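You operate a simulated robot arm through the tools that you are given. There is no shell and no other tool. Be economical: measure what you need, move in short steps, check, and stop when the job is done.

You run a simulated robot arm. Do the job below in one go: nothing can be reset, and whatever is moved stays where it is left.

JOB
Put the roller on the booklet on the top of the assembly bench.
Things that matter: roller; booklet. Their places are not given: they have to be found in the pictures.

Only the result counts: the job must be done as asked and must still hold three seconds after the hand-in. Knocking over, shifting, dropping, spilling or breaking anything else fails it.

ROBOT AND FRAMES
A 6-joint arm with a two-finger parallel gripper, fixed in place. Base frame: the origin is at the foot of the arm, x ahead of it, y to its left, z up; the work surface is at about z = 0. Readings come in mm, degrees, newtons and seconds.
With the tool pointing down near the work surface it reaches from about 160 to 420 mm from the base axis. Its first joint turns from -66.0 to 66.0 degrees. Payload 1.57 kg.
The tool frame sits at the grasp point between the pads (the TCP): z along the fingers, y along the line on which they close. The tips reach 30 mm beyond it. Largest opening 80 mm; finger width 17, thickness 12; the body of the gripper, 40 by 82 mm, starts 80 mm behind the TCP.
Orientation is told as [roll, pitch, yaw] about the base's x, y, z axes, in that order, counted from this pose: with the fingers straight down and closing along the base's y, the tool's x points along the base's -x, its y along +y and its z along -z.

CONTROLS
- The arm moves only by the tool move_arm. Its argument "rows" is a list of rows, each a list of 7 numbers: the shift along the tool's x, y, z in mm, then the turn, a rotation vector about the tool's x, y, z in degrees, then the finger opening in mm, from 0 to 80. In form: [[dx, dy, dz, rx, ry, rz, claw], ...]. A call has 1 to 8 rows; each row is the pose to reach, as a shift and turn from the pose commanded when the call began, along the tool's axes at that moment. Rows are played at 5 a second. More than 50 mm and 8.6 degrees between two rows, or a gripper value outside its range, and nothing of the call is played. Where a pose cannot be reached the arm comes as near as it can. A force on the tool above 40 N (or 10 N above the force at the start of the call, whichever is more), or a blocked arm, ends the call early, and 0.2 s more pass. The fingers move at their own pace (about 153 mm/s each) and stop on an object; they squeeze with about 27 N. The grip force told is the motor's: it shows also when the fingers shut on nothing. Time passes only in rows, and 0.2 s behind the last, so rows that repeat a pose let the fingers close. It gives the time, the measured TCP pose, the force on the tool (base axes), the opening and the grip force at its end, in the units of the frame above (readings bear some noise), and new pictures: "show" is both (left out), scene, wrist or none.
- Cameras (640 x 400 px; columns grow to the right, rows downward): "scene" is fixed at [50.4, -325.6, 426.1]; the picture's right is [0.82, -0.57, 0.00], its down [-0.31, -0.45, -0.84] and it looks along [0.48, 0.69, -0.55] (base axes); focal length 363 px, centre (320, 200). "wrist" rides on the gripper at [-32, 0, -78] in the tool frame; the picture's right is [0.00, -1.00, 0.00], its down [0.97, 0.00, -0.24] and it looks along [0.24, 0.00, 0.97] (tool axes); focal length 218 px, centre (320, 200).
- measure_at(camera, pixels): for up to 12 pixels [column, row] of the newest picture of that camera ("zoom" is the newest enlarged one), the place [x, y, z] in the base frame of the surface seen there, good to about 2 mm. It takes no simulated time.
- inspect(camera, box): a new picture of the part [left, top, right, bottom] of that camera's present view, enlarged. It takes no simulated time.
- finish_job(): hands the job in; it is judged then, once.

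Work in short steps. Measure before you move; look again where a grasp or a placing could have gone wrong, and mend it. You have 60 turns and 150 pictures in all, those below and enlarged ones among them. Open the gripper and draw the arm clear of the work before you hand the job in, unless the task says otherwise; then end with one line.

The tools are called after "Emit:" by a JSON object that holds its "name" and its "arguments". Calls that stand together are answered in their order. move_arm: Moves the arm, as the interface text tells. Its arguments: {"type":"object","properties":{"rows":{"type":"array","items":{"type":"array","items":{"type":"number"}}},"show":{"type":"string","enum":["both","scene","wrist","none"]}},"required":["rows"]} The other tools are called the same way: measure_at (camera, pixels) gives the place of the surface under pixels of a picture; inspect (camera, box) takes an enlarged picture of a part of a camera's view; finish_job () hands the job in.

At the start:

```text
t: 0.0
eef_pos: [275.3, 51.8, 225.4]
ee_rot: [0.1, 0.0, 0.1]
contact_force: [0.3, 0.1, -1.0]
gripper_width: 79.7
grip_force: 0.1
```

scene: 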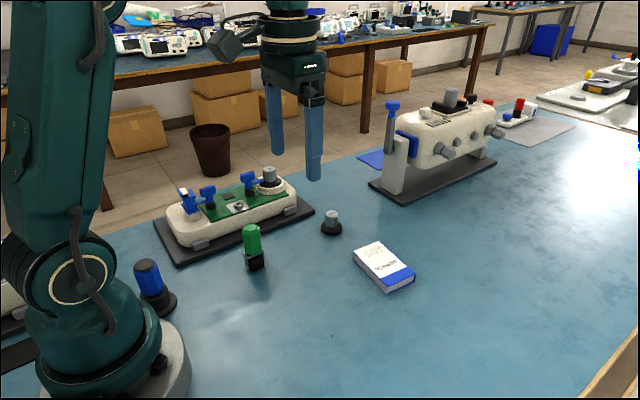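
wrist: 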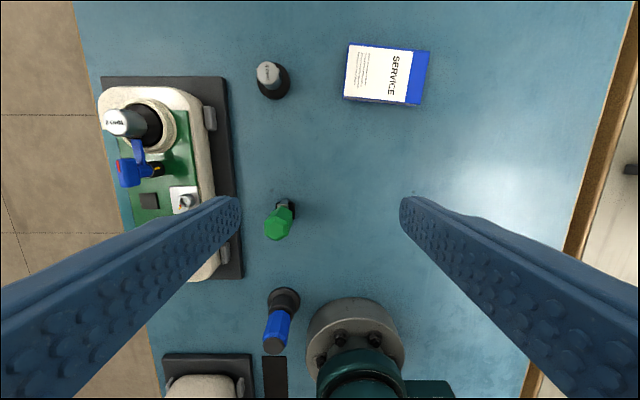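

The booklet is at about (383,267) in the scene. The roller could be one of several small items, so I enlarge them.

Emit:
{"name": "inspect", "arguments": {"camera": "scene", "box": [220, 190, 430, 310]}}

Emit:
{"name": "inspect", "arguments": {"camera": "scene", "box": [120, 150, 330, 320]}}

Emit:
{"name": "inspect", "arguments": {"camera": "wrist", "box": [230, 30, 450, 360]}}

Emit:
{"name": "inspect", "arguments": {"camera": "scene", "box": [350, 70, 640, 220]}}

```text
3.05 times, centred on (325, 250) of scene
```

zoom: 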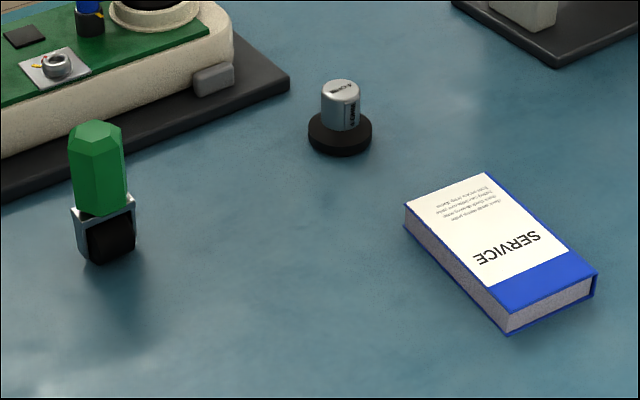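

```text
2.35 times, centred on (225, 235) of scene
```

zoom: 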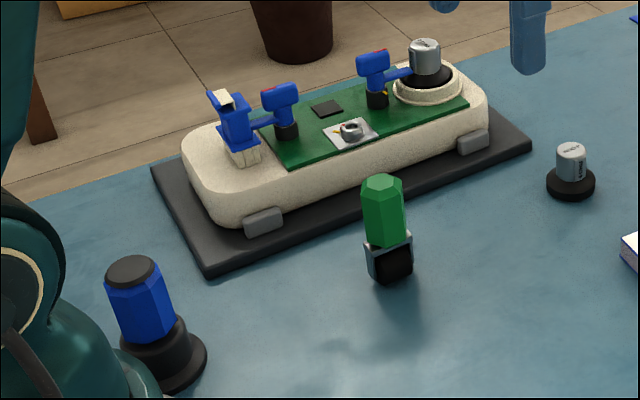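

```text
1.21 times, centred on (340, 195) of wrist
```

zoom: 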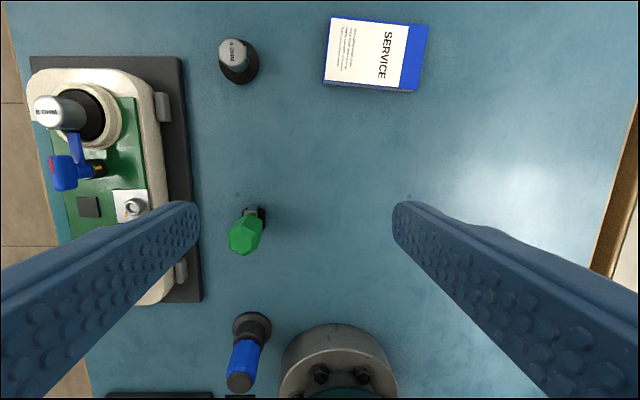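

```text
2.21 times, centred on (495, 145) of scene
```

zoom: 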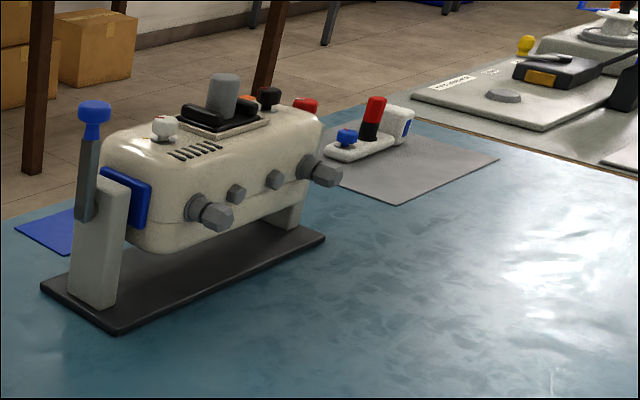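

The green-handled item, with a metal fork holding a black wheel, looks like a seam roller. I zoom in closer to confirm.

Emit:
{"name": "inspect", "arguments": {"camera": "scene", "box": [222, 215, 286, 280]}}

Emit:
{"name": "inspect", "arguments": {"camera": "wrist", "box": [250, 185, 310, 250]}}

Emit:
{"name": "inspect", "arguments": {"camera": "scene", "box": [310, 200, 355, 240]}}

Emit:
{"name": "inspect", "arguments": {"camera": "scene", "box": [120, 250, 190, 325]}}

```text
6.15 times, centred on (254, 248) of scene
```

zoom: 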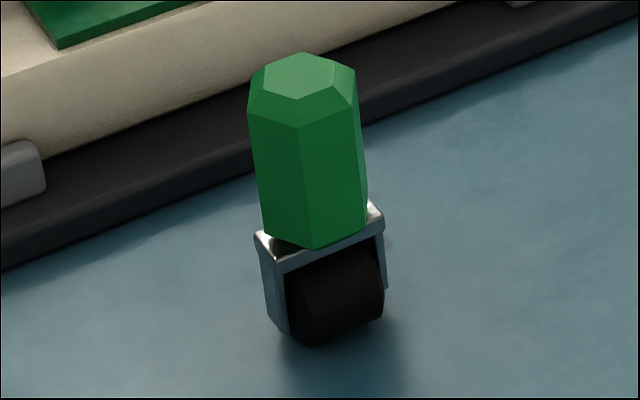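

```text
6.15 times, centred on (280, 218) of wrist
```

zoom: 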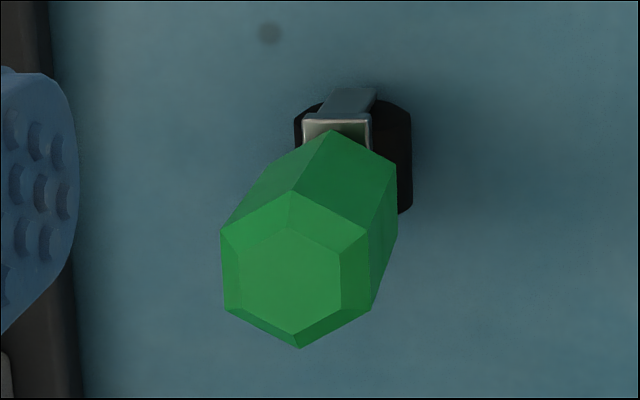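

```text
10.00 times, centred on (332, 220) of scene
```

zoom: 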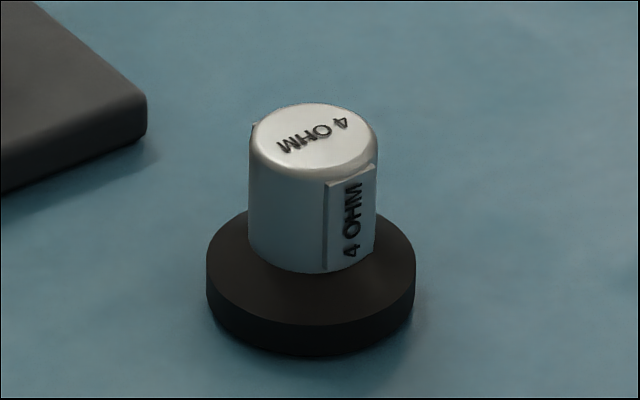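

```text
5.33 times, centred on (155, 288) of scene
```

zoom: 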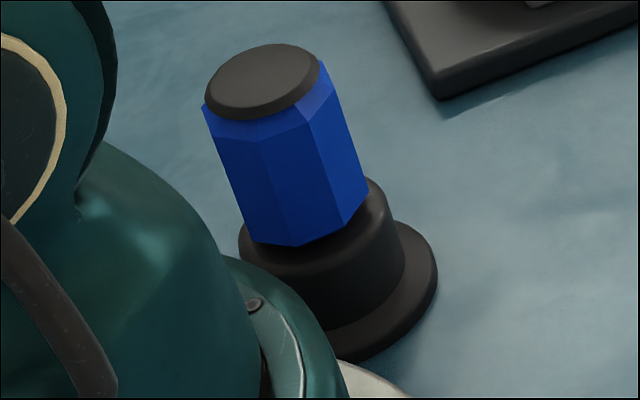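

The green-handled tool is the roller. I measure it and the booklet.

Emit:
{"name": "measure_at", "arguments": {"camera": "scene", "pixels": [[250.5, 227.5], [245, 254.5], [263, 250], [252.5, 270.5], [262, 266], [247, 241], [258, 241], [270, 285]]}}

Emit:
{"name": "measure_at", "arguments": {"camera": "wrist", "pixels": [[278, 225], [283, 205], [294, 208], [348, 48], [426, 54], [419, 103], [346, 96], [385, 75], [272, 235], [287, 233], [266, 223]]}}

Emit:
{"name": "measure_at", "arguments": {"camera": "scene", "pixels": [[377, 243], [355, 256], [385, 289], [413, 276], [383, 265], [385, 293]]}}

```text
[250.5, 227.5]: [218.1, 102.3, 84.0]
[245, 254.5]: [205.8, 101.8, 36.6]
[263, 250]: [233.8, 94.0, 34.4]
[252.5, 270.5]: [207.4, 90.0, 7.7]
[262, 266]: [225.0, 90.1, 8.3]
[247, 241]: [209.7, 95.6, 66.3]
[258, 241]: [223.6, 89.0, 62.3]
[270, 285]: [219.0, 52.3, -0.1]
```

```text
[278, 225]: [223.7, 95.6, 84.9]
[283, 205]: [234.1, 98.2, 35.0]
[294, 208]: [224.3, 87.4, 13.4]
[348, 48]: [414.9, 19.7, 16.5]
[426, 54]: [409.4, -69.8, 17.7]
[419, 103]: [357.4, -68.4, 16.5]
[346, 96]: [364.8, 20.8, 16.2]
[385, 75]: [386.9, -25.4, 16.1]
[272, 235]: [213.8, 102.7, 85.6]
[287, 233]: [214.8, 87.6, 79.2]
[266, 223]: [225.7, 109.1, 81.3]
```

```text
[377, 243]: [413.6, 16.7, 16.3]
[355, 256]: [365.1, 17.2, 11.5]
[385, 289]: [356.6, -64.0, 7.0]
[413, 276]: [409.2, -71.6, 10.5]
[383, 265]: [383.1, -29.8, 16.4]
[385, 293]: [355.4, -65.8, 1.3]
```

The roller stands at about (219,100) with its top at z≈85. The booklet centre is about (386,-25) with its top at z≈16.5. I check the clearance to the neighbouring device, then move above the roller.

Emit:
{"name": "measure_at", "arguments": {"camera": "wrist", "pixels": [[241, 262], [222, 270], [212, 170], [210, 150], [238, 180]]}}

Emit:
{"name": "move_arm", "arguments": {"rows": [[19, 16, 15, 0, 0, 0, 60], [38, 32, 35, 0, 0, 0, 56], [56, 48, 55, 0, 0, 0, 56], [56, 48, 55, 0, 0, 0, 56]]}}

```text
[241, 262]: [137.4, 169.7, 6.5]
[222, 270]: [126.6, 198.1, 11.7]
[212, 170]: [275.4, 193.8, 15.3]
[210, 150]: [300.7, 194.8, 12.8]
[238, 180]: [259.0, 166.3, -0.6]
```

```text
t: 1.0
eef_pos: [219.2, 100.0, 170.8]
ee_rot: [0.1, -0.2, 0.1]
contact_force: [0.4, 0.2, 0.0]
gripper_width: 56.0
grip_force: 0.1
```

scene: 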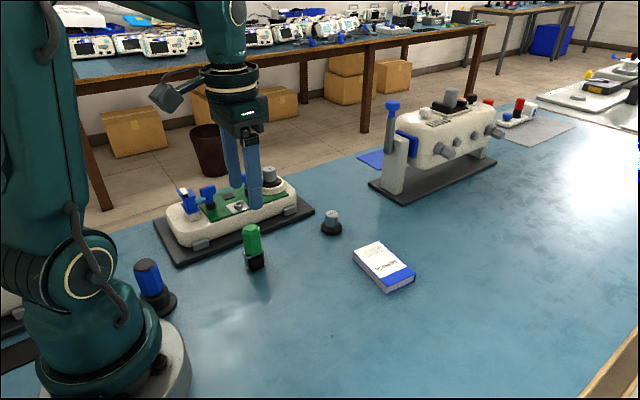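
wrist: 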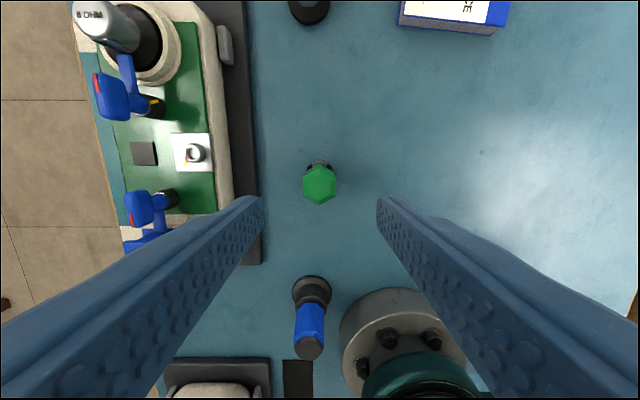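

The roller top is centred in the wrist view at (320,184), and clearance is good. I zoom to check its yaw and measure the centre.

Emit:
{"name": "inspect", "arguments": {"camera": "wrist", "box": [290, 150, 350, 210]}}

Emit:
{"name": "measure_at", "arguments": {"camera": "wrist", "pixels": [[320, 185], [320, 170], [309, 180], [331, 180], [320, 198]]}}

```text
6.67 times, centred on (320, 180) of wrist
```

zoom: 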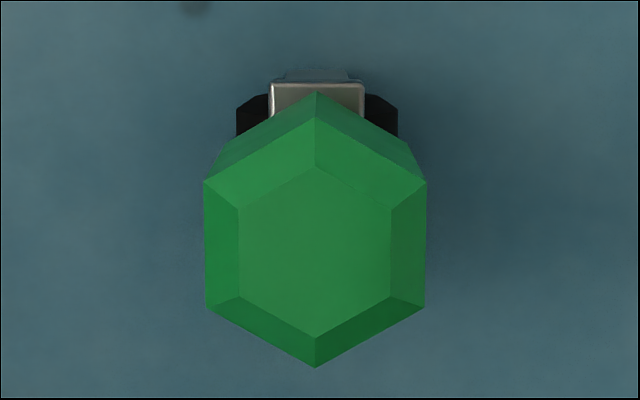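

```text
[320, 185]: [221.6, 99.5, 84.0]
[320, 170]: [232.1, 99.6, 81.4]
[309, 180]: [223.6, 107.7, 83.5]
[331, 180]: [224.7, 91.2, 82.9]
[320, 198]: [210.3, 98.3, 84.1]
```

The hexagon is aligned with the gripper, its flats face ±y and its centre is at about (220,100). I go down to z≈69 and close on it.

Emit:
{"name": "move_arm", "arguments": {"rows": [[0, 0, 30, 0, 0, 0, 56], [0, 0, 60, 0, 0, 0, 56], [0, 0, 85, 0, 0, 0, 56], [0, 0, 102, 0, 0, 0, 56], [0, 0, 102, 0, 0, 0, 56], [0, 0, 102, 0, 0, 0, 40], [0, 0, 102, 0, 0, 0, 15], [0, 0, 102, 0, 0, 0, 15]]}}

```text
t: 2.8
eef_pos: [220.1, 99.0, 66.4]
ee_rot: [0.0, 0.0, 0.1]
contact_force: [0.2, 0.9, 0.4]
gripper_width: 25.4
grip_force: 27.3
```

scene: 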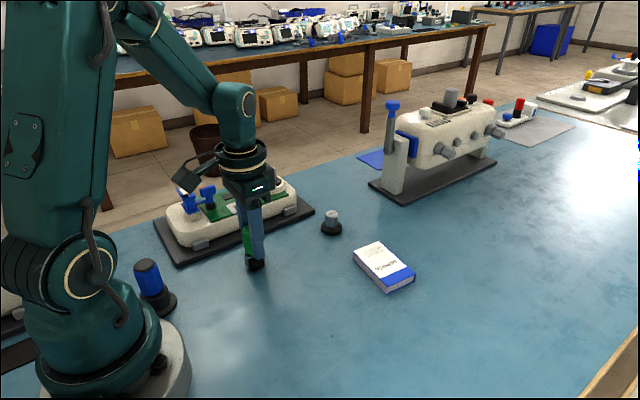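
wrist: 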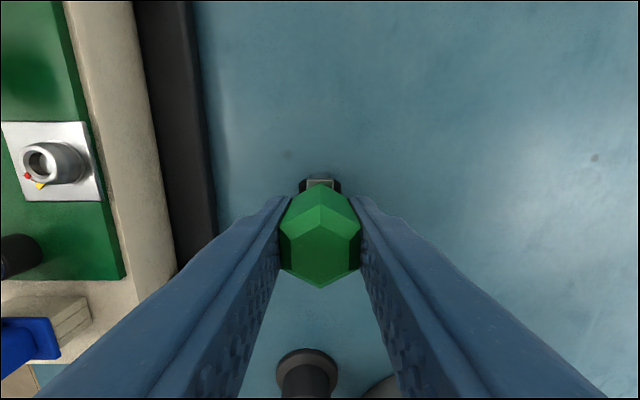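

The grip holds on 25.4 mm. I lift straight up.

Emit:
{"name": "move_arm", "arguments": {"rows": [[0, 0, -10, 0, 0, 0, 15], [0, 0, -30, 0, 0, 0, 15], [0, 0, -50, 0, 0, 0, 15], [0, 0, -70, 0, 0, 0, 15], [0, 0, -70, 0, 0, 0, 15]]}}

```text
t: 4.0
eef_pos: [219.5, 97.4, 138.6]
ee_rot: [0.1, 0.0, 0.1]
contact_force: [0.0, 0.5, -1.0]
gripper_width: 25.5
grip_force: 26.3
```

scene: 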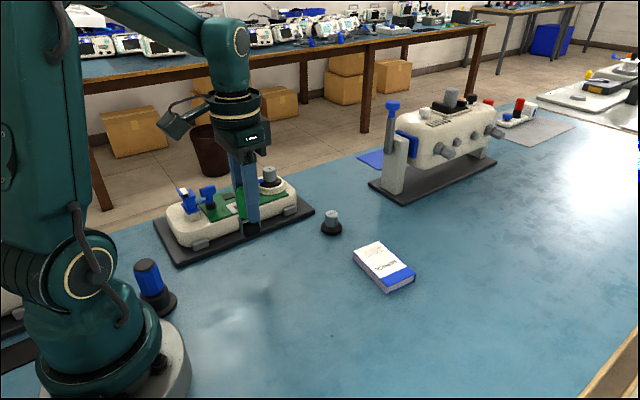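
wrist: 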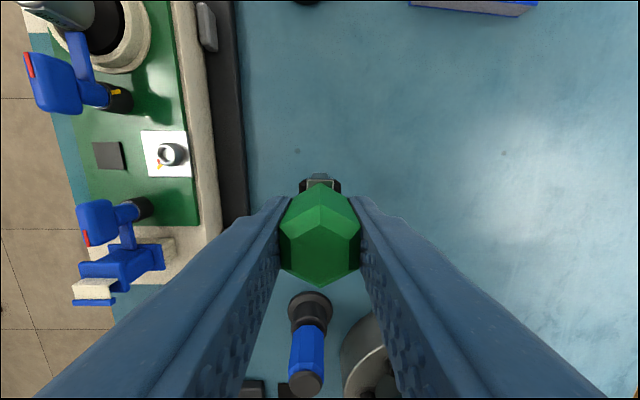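

Held and lifted. I carry it over the booklet centre at (386,-24).

Emit:
{"name": "move_arm", "arguments": {"rows": [[-30, -22, 0, 0, 0, 0, 15], [-65, -48, 0, 0, 0, 0, 15], [-100, -74, 0, 0, 0, 0, 15], [-135, -100, 0, 0, 0, 0, 15], [-155, -115, 0, 0, 0, 0, 15], [-166, -123, 0, 0, 0, 0, 15], [-166, -123, 0, 0, 0, 0, 15]]}}

```text
t: 5.6
eef_pos: [383.7, -23.9, 138.0]
ee_rot: [0.0, 0.0, 0.2]
contact_force: [-0.3, -0.5, -0.6]
gripper_width: 25.6
grip_force: 26.6
```

scene: 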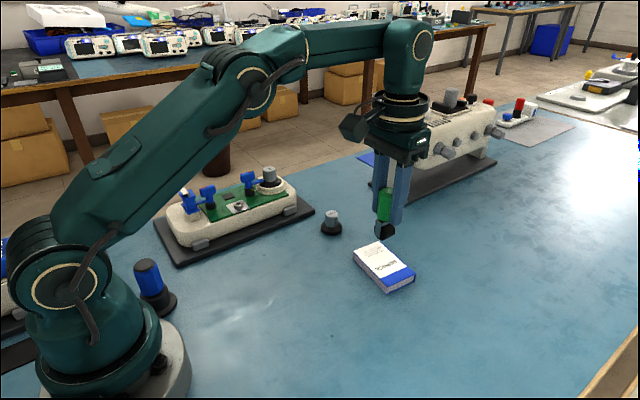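
wrist: 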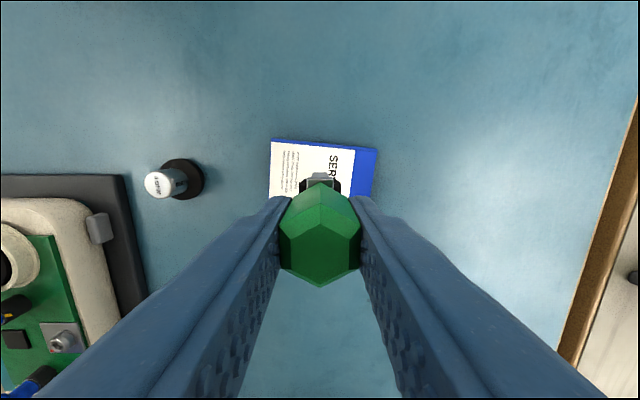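

The roller is above the booklet. I measure its lower end and its position before lowering.

Emit:
{"name": "inspect", "arguments": {"camera": "scene", "box": [350, 170, 430, 300]}}

Emit:
{"name": "measure_at", "arguments": {"camera": "scene", "pixels": [[381, 236], [389, 234], [384, 237], [384, 255]]}}

```text
3.08 times, centred on (390, 235) of scene
```

zoom: 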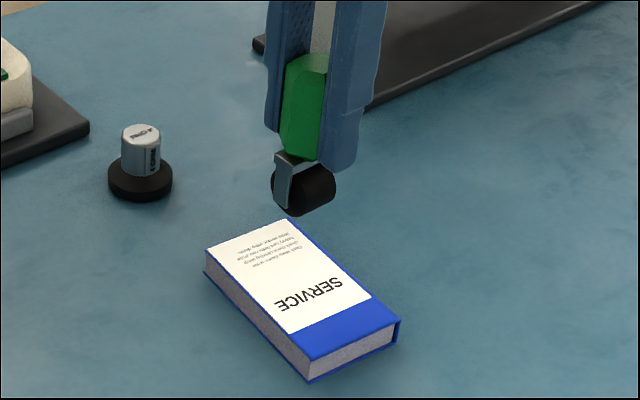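

```text
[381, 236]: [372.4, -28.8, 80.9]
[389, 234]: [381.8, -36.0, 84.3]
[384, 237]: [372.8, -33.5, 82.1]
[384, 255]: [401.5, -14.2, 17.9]
```

The roller's underside is at about z 72, so about 55 mm remain. I lower 50 mm first.

Emit:
{"name": "move_arm", "arguments": {"rows": [[-1, 0, 20, 0, 0, 0, 15], [-1, 0, 38, 0, 0, 0, 15], [-1, 0, 47, 0, 0, 0, 15], [-1, 0, 50, 0, 0, 0, 15], [-1, 0, 50, 0, 0, 0, 15]]}}

Emit:
{"name": "inspect", "arguments": {"camera": "scene", "box": [350, 220, 430, 300]}}

```text
t: 6.8
eef_pos: [387.0, -22.1, 87.7]
ee_rot: [0.0, -0.1, 0.2]
contact_force: [-0.7, 0.2, -1.0]
gripper_width: 25.6
grip_force: 26.8
```

scene: 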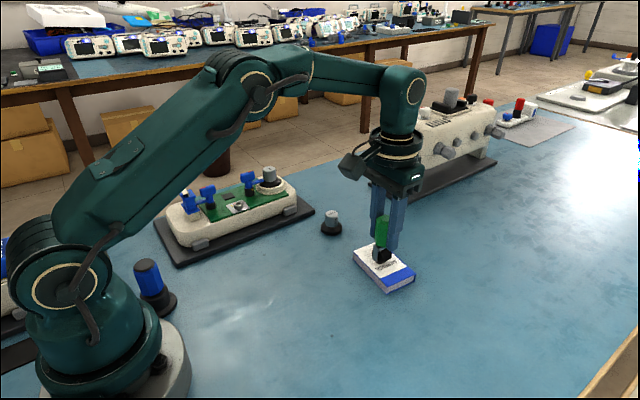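
wrist: 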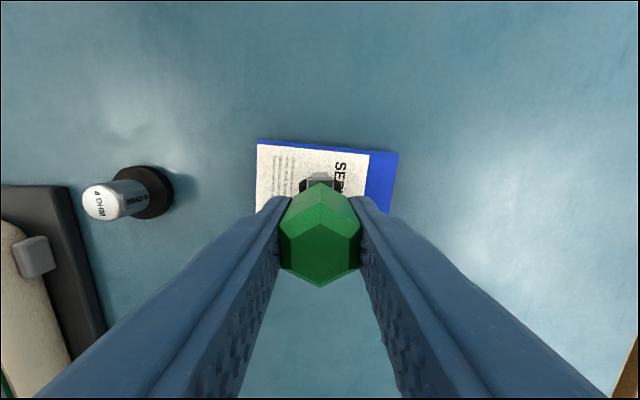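

```text
5.00 times, centred on (390, 260) of scene
```

zoom: 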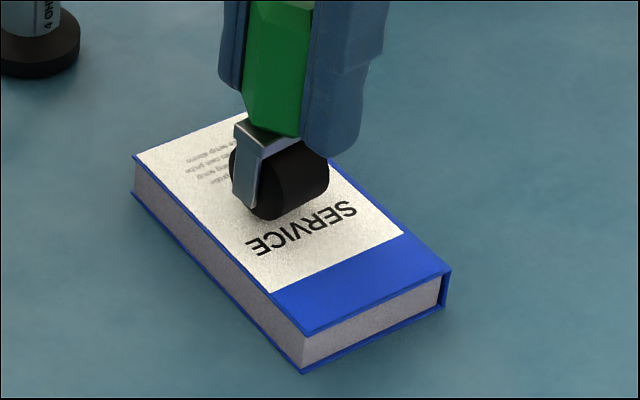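

It is a few mm above the cover. I lower in 1 mm steps and watch the force.

Emit:
{"name": "move_arm", "arguments": {"rows": [[0, 0, 1, 0, 0, 0, 15], [0, 0, 2, 0, 0, 0, 15], [0, 0, 3, 0, 0, 0, 15], [0, 0, 3, 0, 0, 0, 15]], "show": "none"}}

Emit:
{"name": "inspect", "arguments": {"camera": "scene", "box": [360, 230, 410, 280]}}

```text
t: 7.8
eef_pos: [386.8, -22.3, 84.3]
ee_rot: [0.1, -0.1, 0.1]
contact_force: [-0.1, -0.5, -0.6]
gripper_width: 25.5
grip_force: 27.0
```

```text
8.00 times, centred on (385, 255) of scene
```

zoom: 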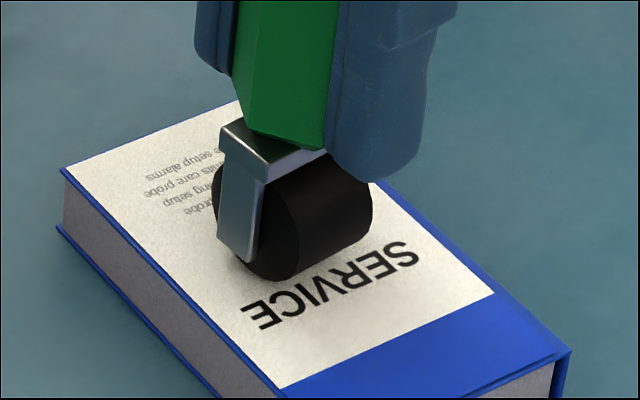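

No contact yet, so I lower another 2 mm.

Emit:
{"name": "move_arm", "arguments": {"rows": [[0, 0, 0.5, 0, 0, 0, 15], [0, 0, 1, 0, 0, 0, 15], [0, 0, 1, 0, 0, 0, 15]], "show": "none"}}

```text
t: 8.6
eef_pos: [386.6, -22.9, 83.9]
ee_rot: [0.0, -0.1, 0.1]
contact_force: [-0.5, -0.8, 0.0]
gripper_width: 25.4
grip_force: 27.0
```

Emit:
{"name": "move_arm", "arguments": {"rows": [[0, 0, 0.5, 0, 0, 0, 15], [0, 0, 1, 0, 0, 0, 15], [0, 0, 1, 0, 0, 0, 15]], "show": "none"}}

Emit:
{"name": "inspect", "arguments": {"camera": "scene", "box": [360, 230, 410, 280]}}

```text
t: 9.4
eef_pos: [387.8, -21.4, 82.8]
ee_rot: [0.0, -0.2, 0.1]
contact_force: [-4.2, 2.1, 20.7]
gripper_width: 25.4
grip_force: 27.0
```

```text
8.00 times, centred on (385, 255) of scene
```

zoom: 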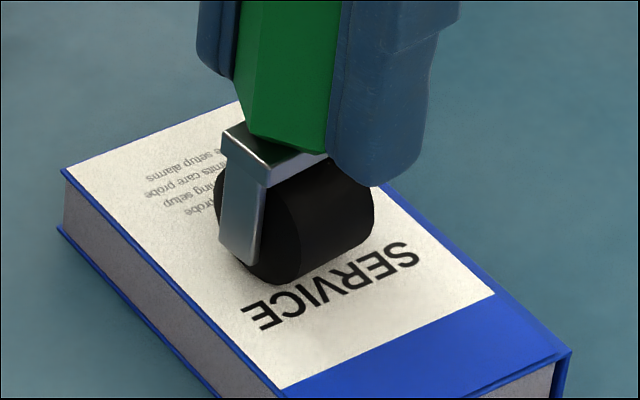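

Contact is made at about 20 N. I back off 0.6 mm to relax the force before releasing.

Emit:
{"name": "move_arm", "arguments": {"rows": [[0, 0, -0.3, 0, 0, 0, 15], [0, 0, -0.6, 0, 0, 0, 15], [0, 0, -0.6, 0, 0, 0, 15]], "show": "none"}}

```text
t: 10.2
eef_pos: [387.6, -22.3, 83.5]
ee_rot: [0.2, -0.2, 0.0]
contact_force: [2.8, 2.3, 11.9]
gripper_width: 25.3
grip_force: 26.8
```

Emit:
{"name": "move_arm", "arguments": {"rows": [[0, 0, -0.3, 0, 0, 0, 15], [0, 0, -0.5, 0, 0, 0, 15], [0, 0, -0.5, 0, 0, 0, 15]], "show": "none"}}

```text
t: 11.0
eef_pos: [385.9, -24.3, 83.4]
ee_rot: [0.1, 0.1, 0.1]
contact_force: [0.5, -0.3, 3.3]
gripper_width: 25.4
grip_force: 27.3
```

The force is nearly zero with the roller resting on the cover. I open gently, and only slightly at first.

Emit:
{"name": "move_arm", "arguments": {"rows": [[0, 0, 0, 0, 0, 0, 25.5], [0, 0, 0, 0, 0, 0, 26.5], [0, 0, 0, 0, 0, 0, 28], [0, 0, 0, 0, 0, 0, 30], [0, 0, 0, 0, 0, 0, 32], [0, 0, 0, 0, 0, 0, 32]]}}

Emit:
{"name": "inspect", "arguments": {"camera": "scene", "box": [350, 200, 430, 290]}}

```text
t: 12.4
eef_pos: [387.2, -21.7, 83.6]
ee_rot: [0.0, -0.2, 0.1]
contact_force: [0.7, -0.1, -0.2]
gripper_width: 31.8
grip_force: 0.0
```

scene: 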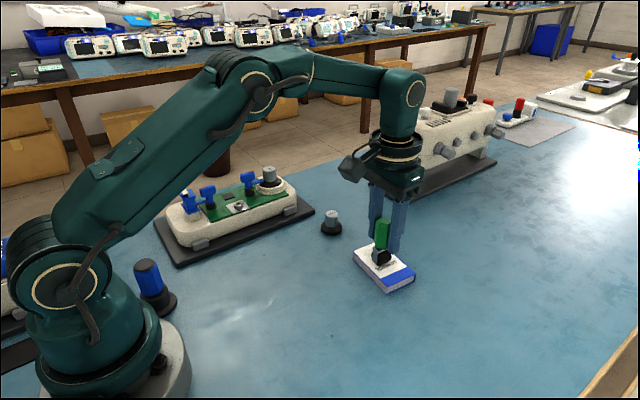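
wrist: 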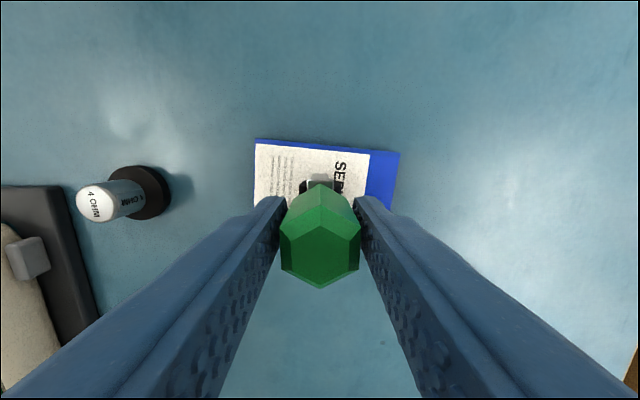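

```text
4.44 times, centred on (390, 245) of scene
```

zoom: 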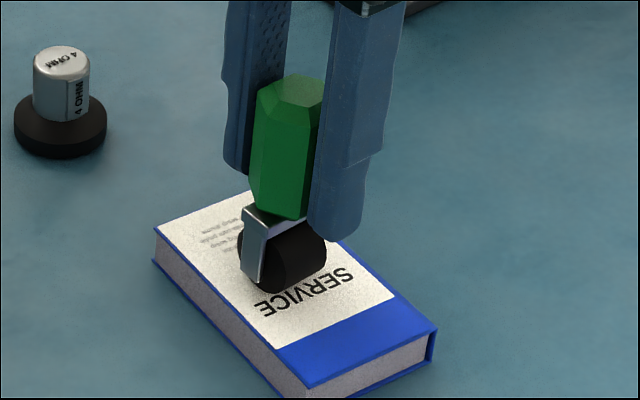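

The roller seems to stand freely. I open a bit more and wait, watching for any lean.

Emit:
{"name": "move_arm", "arguments": {"rows": [[0, 0, 0, 0, 0, 0, 36], [0, 0, 0, 0, 0, 0, 40], [0, 0, 0, 0, 0, 0, 44], [0, 0, 0, 0, 0, 0, 48], [0, 0, 0, 0, 0, 0, 48], [0, 0, 0, 0, 0, 0, 48], [0, 0, 0, 0, 0, 0, 48], [0, 0, 0, 0, 0, 0, 48]]}}

Emit:
{"name": "inspect", "arguments": {"camera": "scene", "box": [350, 200, 430, 290]}}

```text
t: 14.2
eef_pos: [386.3, -22.2, 83.1]
ee_rot: [0.0, -0.1, 0.0]
contact_force: [0.0, -0.8, 0.3]
gripper_width: 48.4
grip_force: 0.0
```

scene: 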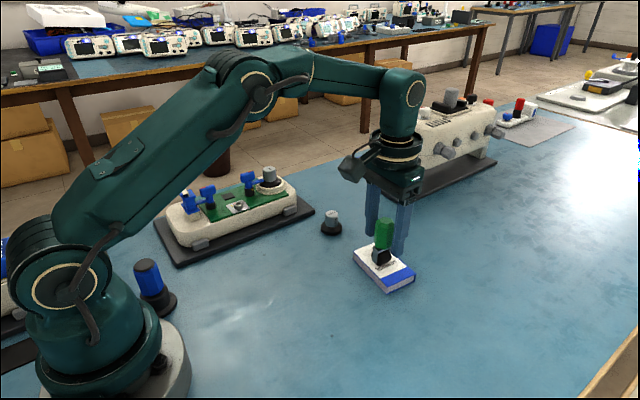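
wrist: 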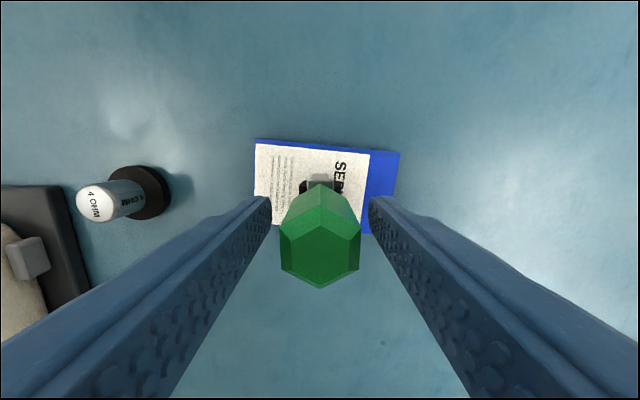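

```text
4.44 times, centred on (390, 245) of scene
```

zoom: 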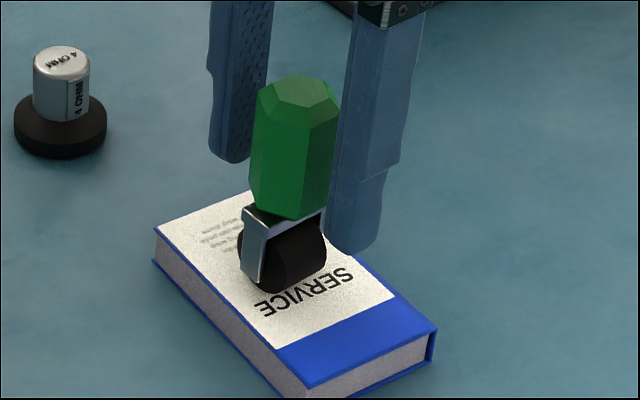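

The roller stands freely between the open fingers. I raise the arm straight up, clear of it.

Emit:
{"name": "move_arm", "arguments": {"rows": [[0, 0, -10, 0, 0, 0, 48], [0, 0, -30, 0, 0, 0, 48], [0, 0, -60, 0, 0, 0, 48], [0, 0, -90, 0, 0, 0, 48], [30, 0, -110, 0, 0, 0, 48], [65, 0, -125, 0, 0, 0, 48], [100, 0, -130, 0, 0, 0, 48], [100, 0, -130, 0, 0, 0, 48]]}}

Emit:
{"name": "move_arm", "arguments": {"rows": [[0, 0, 0, 0, 0, 0, 48], [0, 0, 0, 0, 0, 0, 48], [0, 0, 0, 0, 0, 0, 48], [0, 0, 0, 0, 0, 0, 48], [0, 0, 0, 0, 0, 0, 48], [0, 0, 0, 0, 0, 0, 48], [0, 0, 0, 0, 0, 0, 48], [0, 0, 0, 0, 0, 0, 48]]}}

Emit:
{"name": "inspect", "arguments": {"camera": "scene", "box": [350, 200, 430, 290]}}

```text
t: 16.0
eef_pos: [285.6, -22.8, 216.9]
ee_rot: [0.1, -0.1, 0.1]
contact_force: [-0.7, -0.1, -0.4]
gripper_width: 48.2
grip_force: 0.0
out of reach, approached as far as the arm can: row 4
```

scene: 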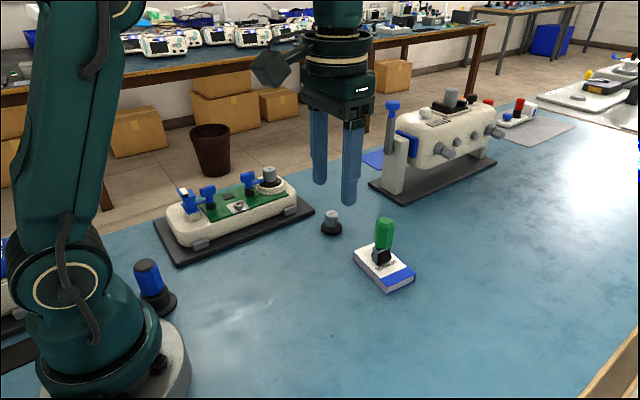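
wrist: 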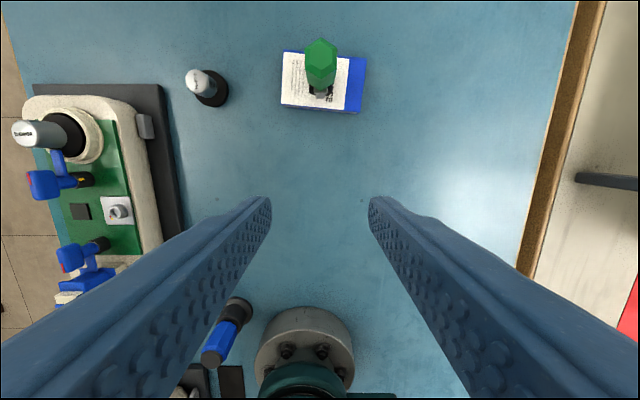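

```text
t: 17.8
eef_pos: [286.6, -22.1, 214.9]
ee_rot: [0.0, -0.1, 0.1]
contact_force: [0.4, -0.4, -0.6]
gripper_width: 48.1
grip_force: 0.0
```

scene: 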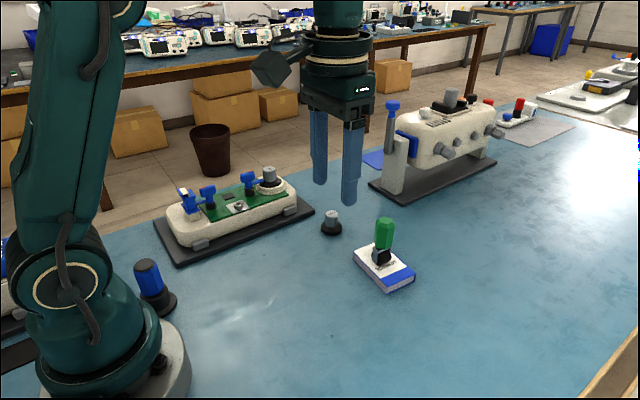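
wrist: 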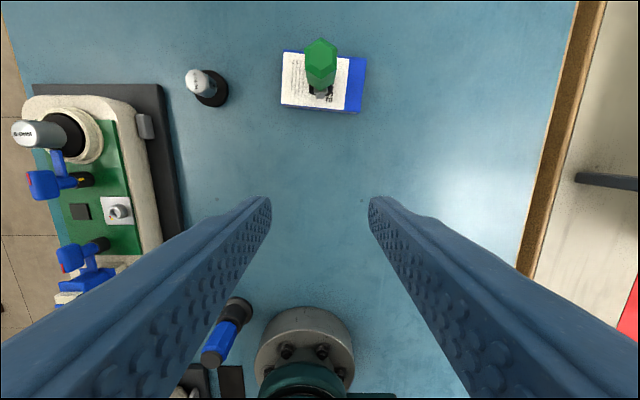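

```text
4.44 times, centred on (390, 245) of scene
```

zoom: 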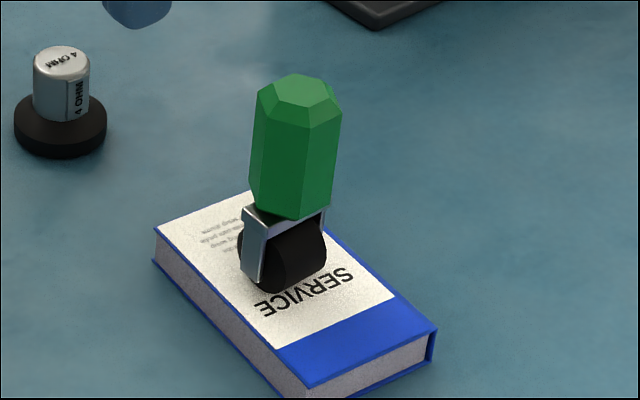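

The roller stands steadily on the booklet, the arm is clear, and nothing else has moved. I hand in.

Emit:
{"name": "finish_job", "arguments": {}}

```text
The job is handed in.
```

The green-handled roller is standing upright on the booklet, released and steady when I handed in, and nothing else on the bench moved.
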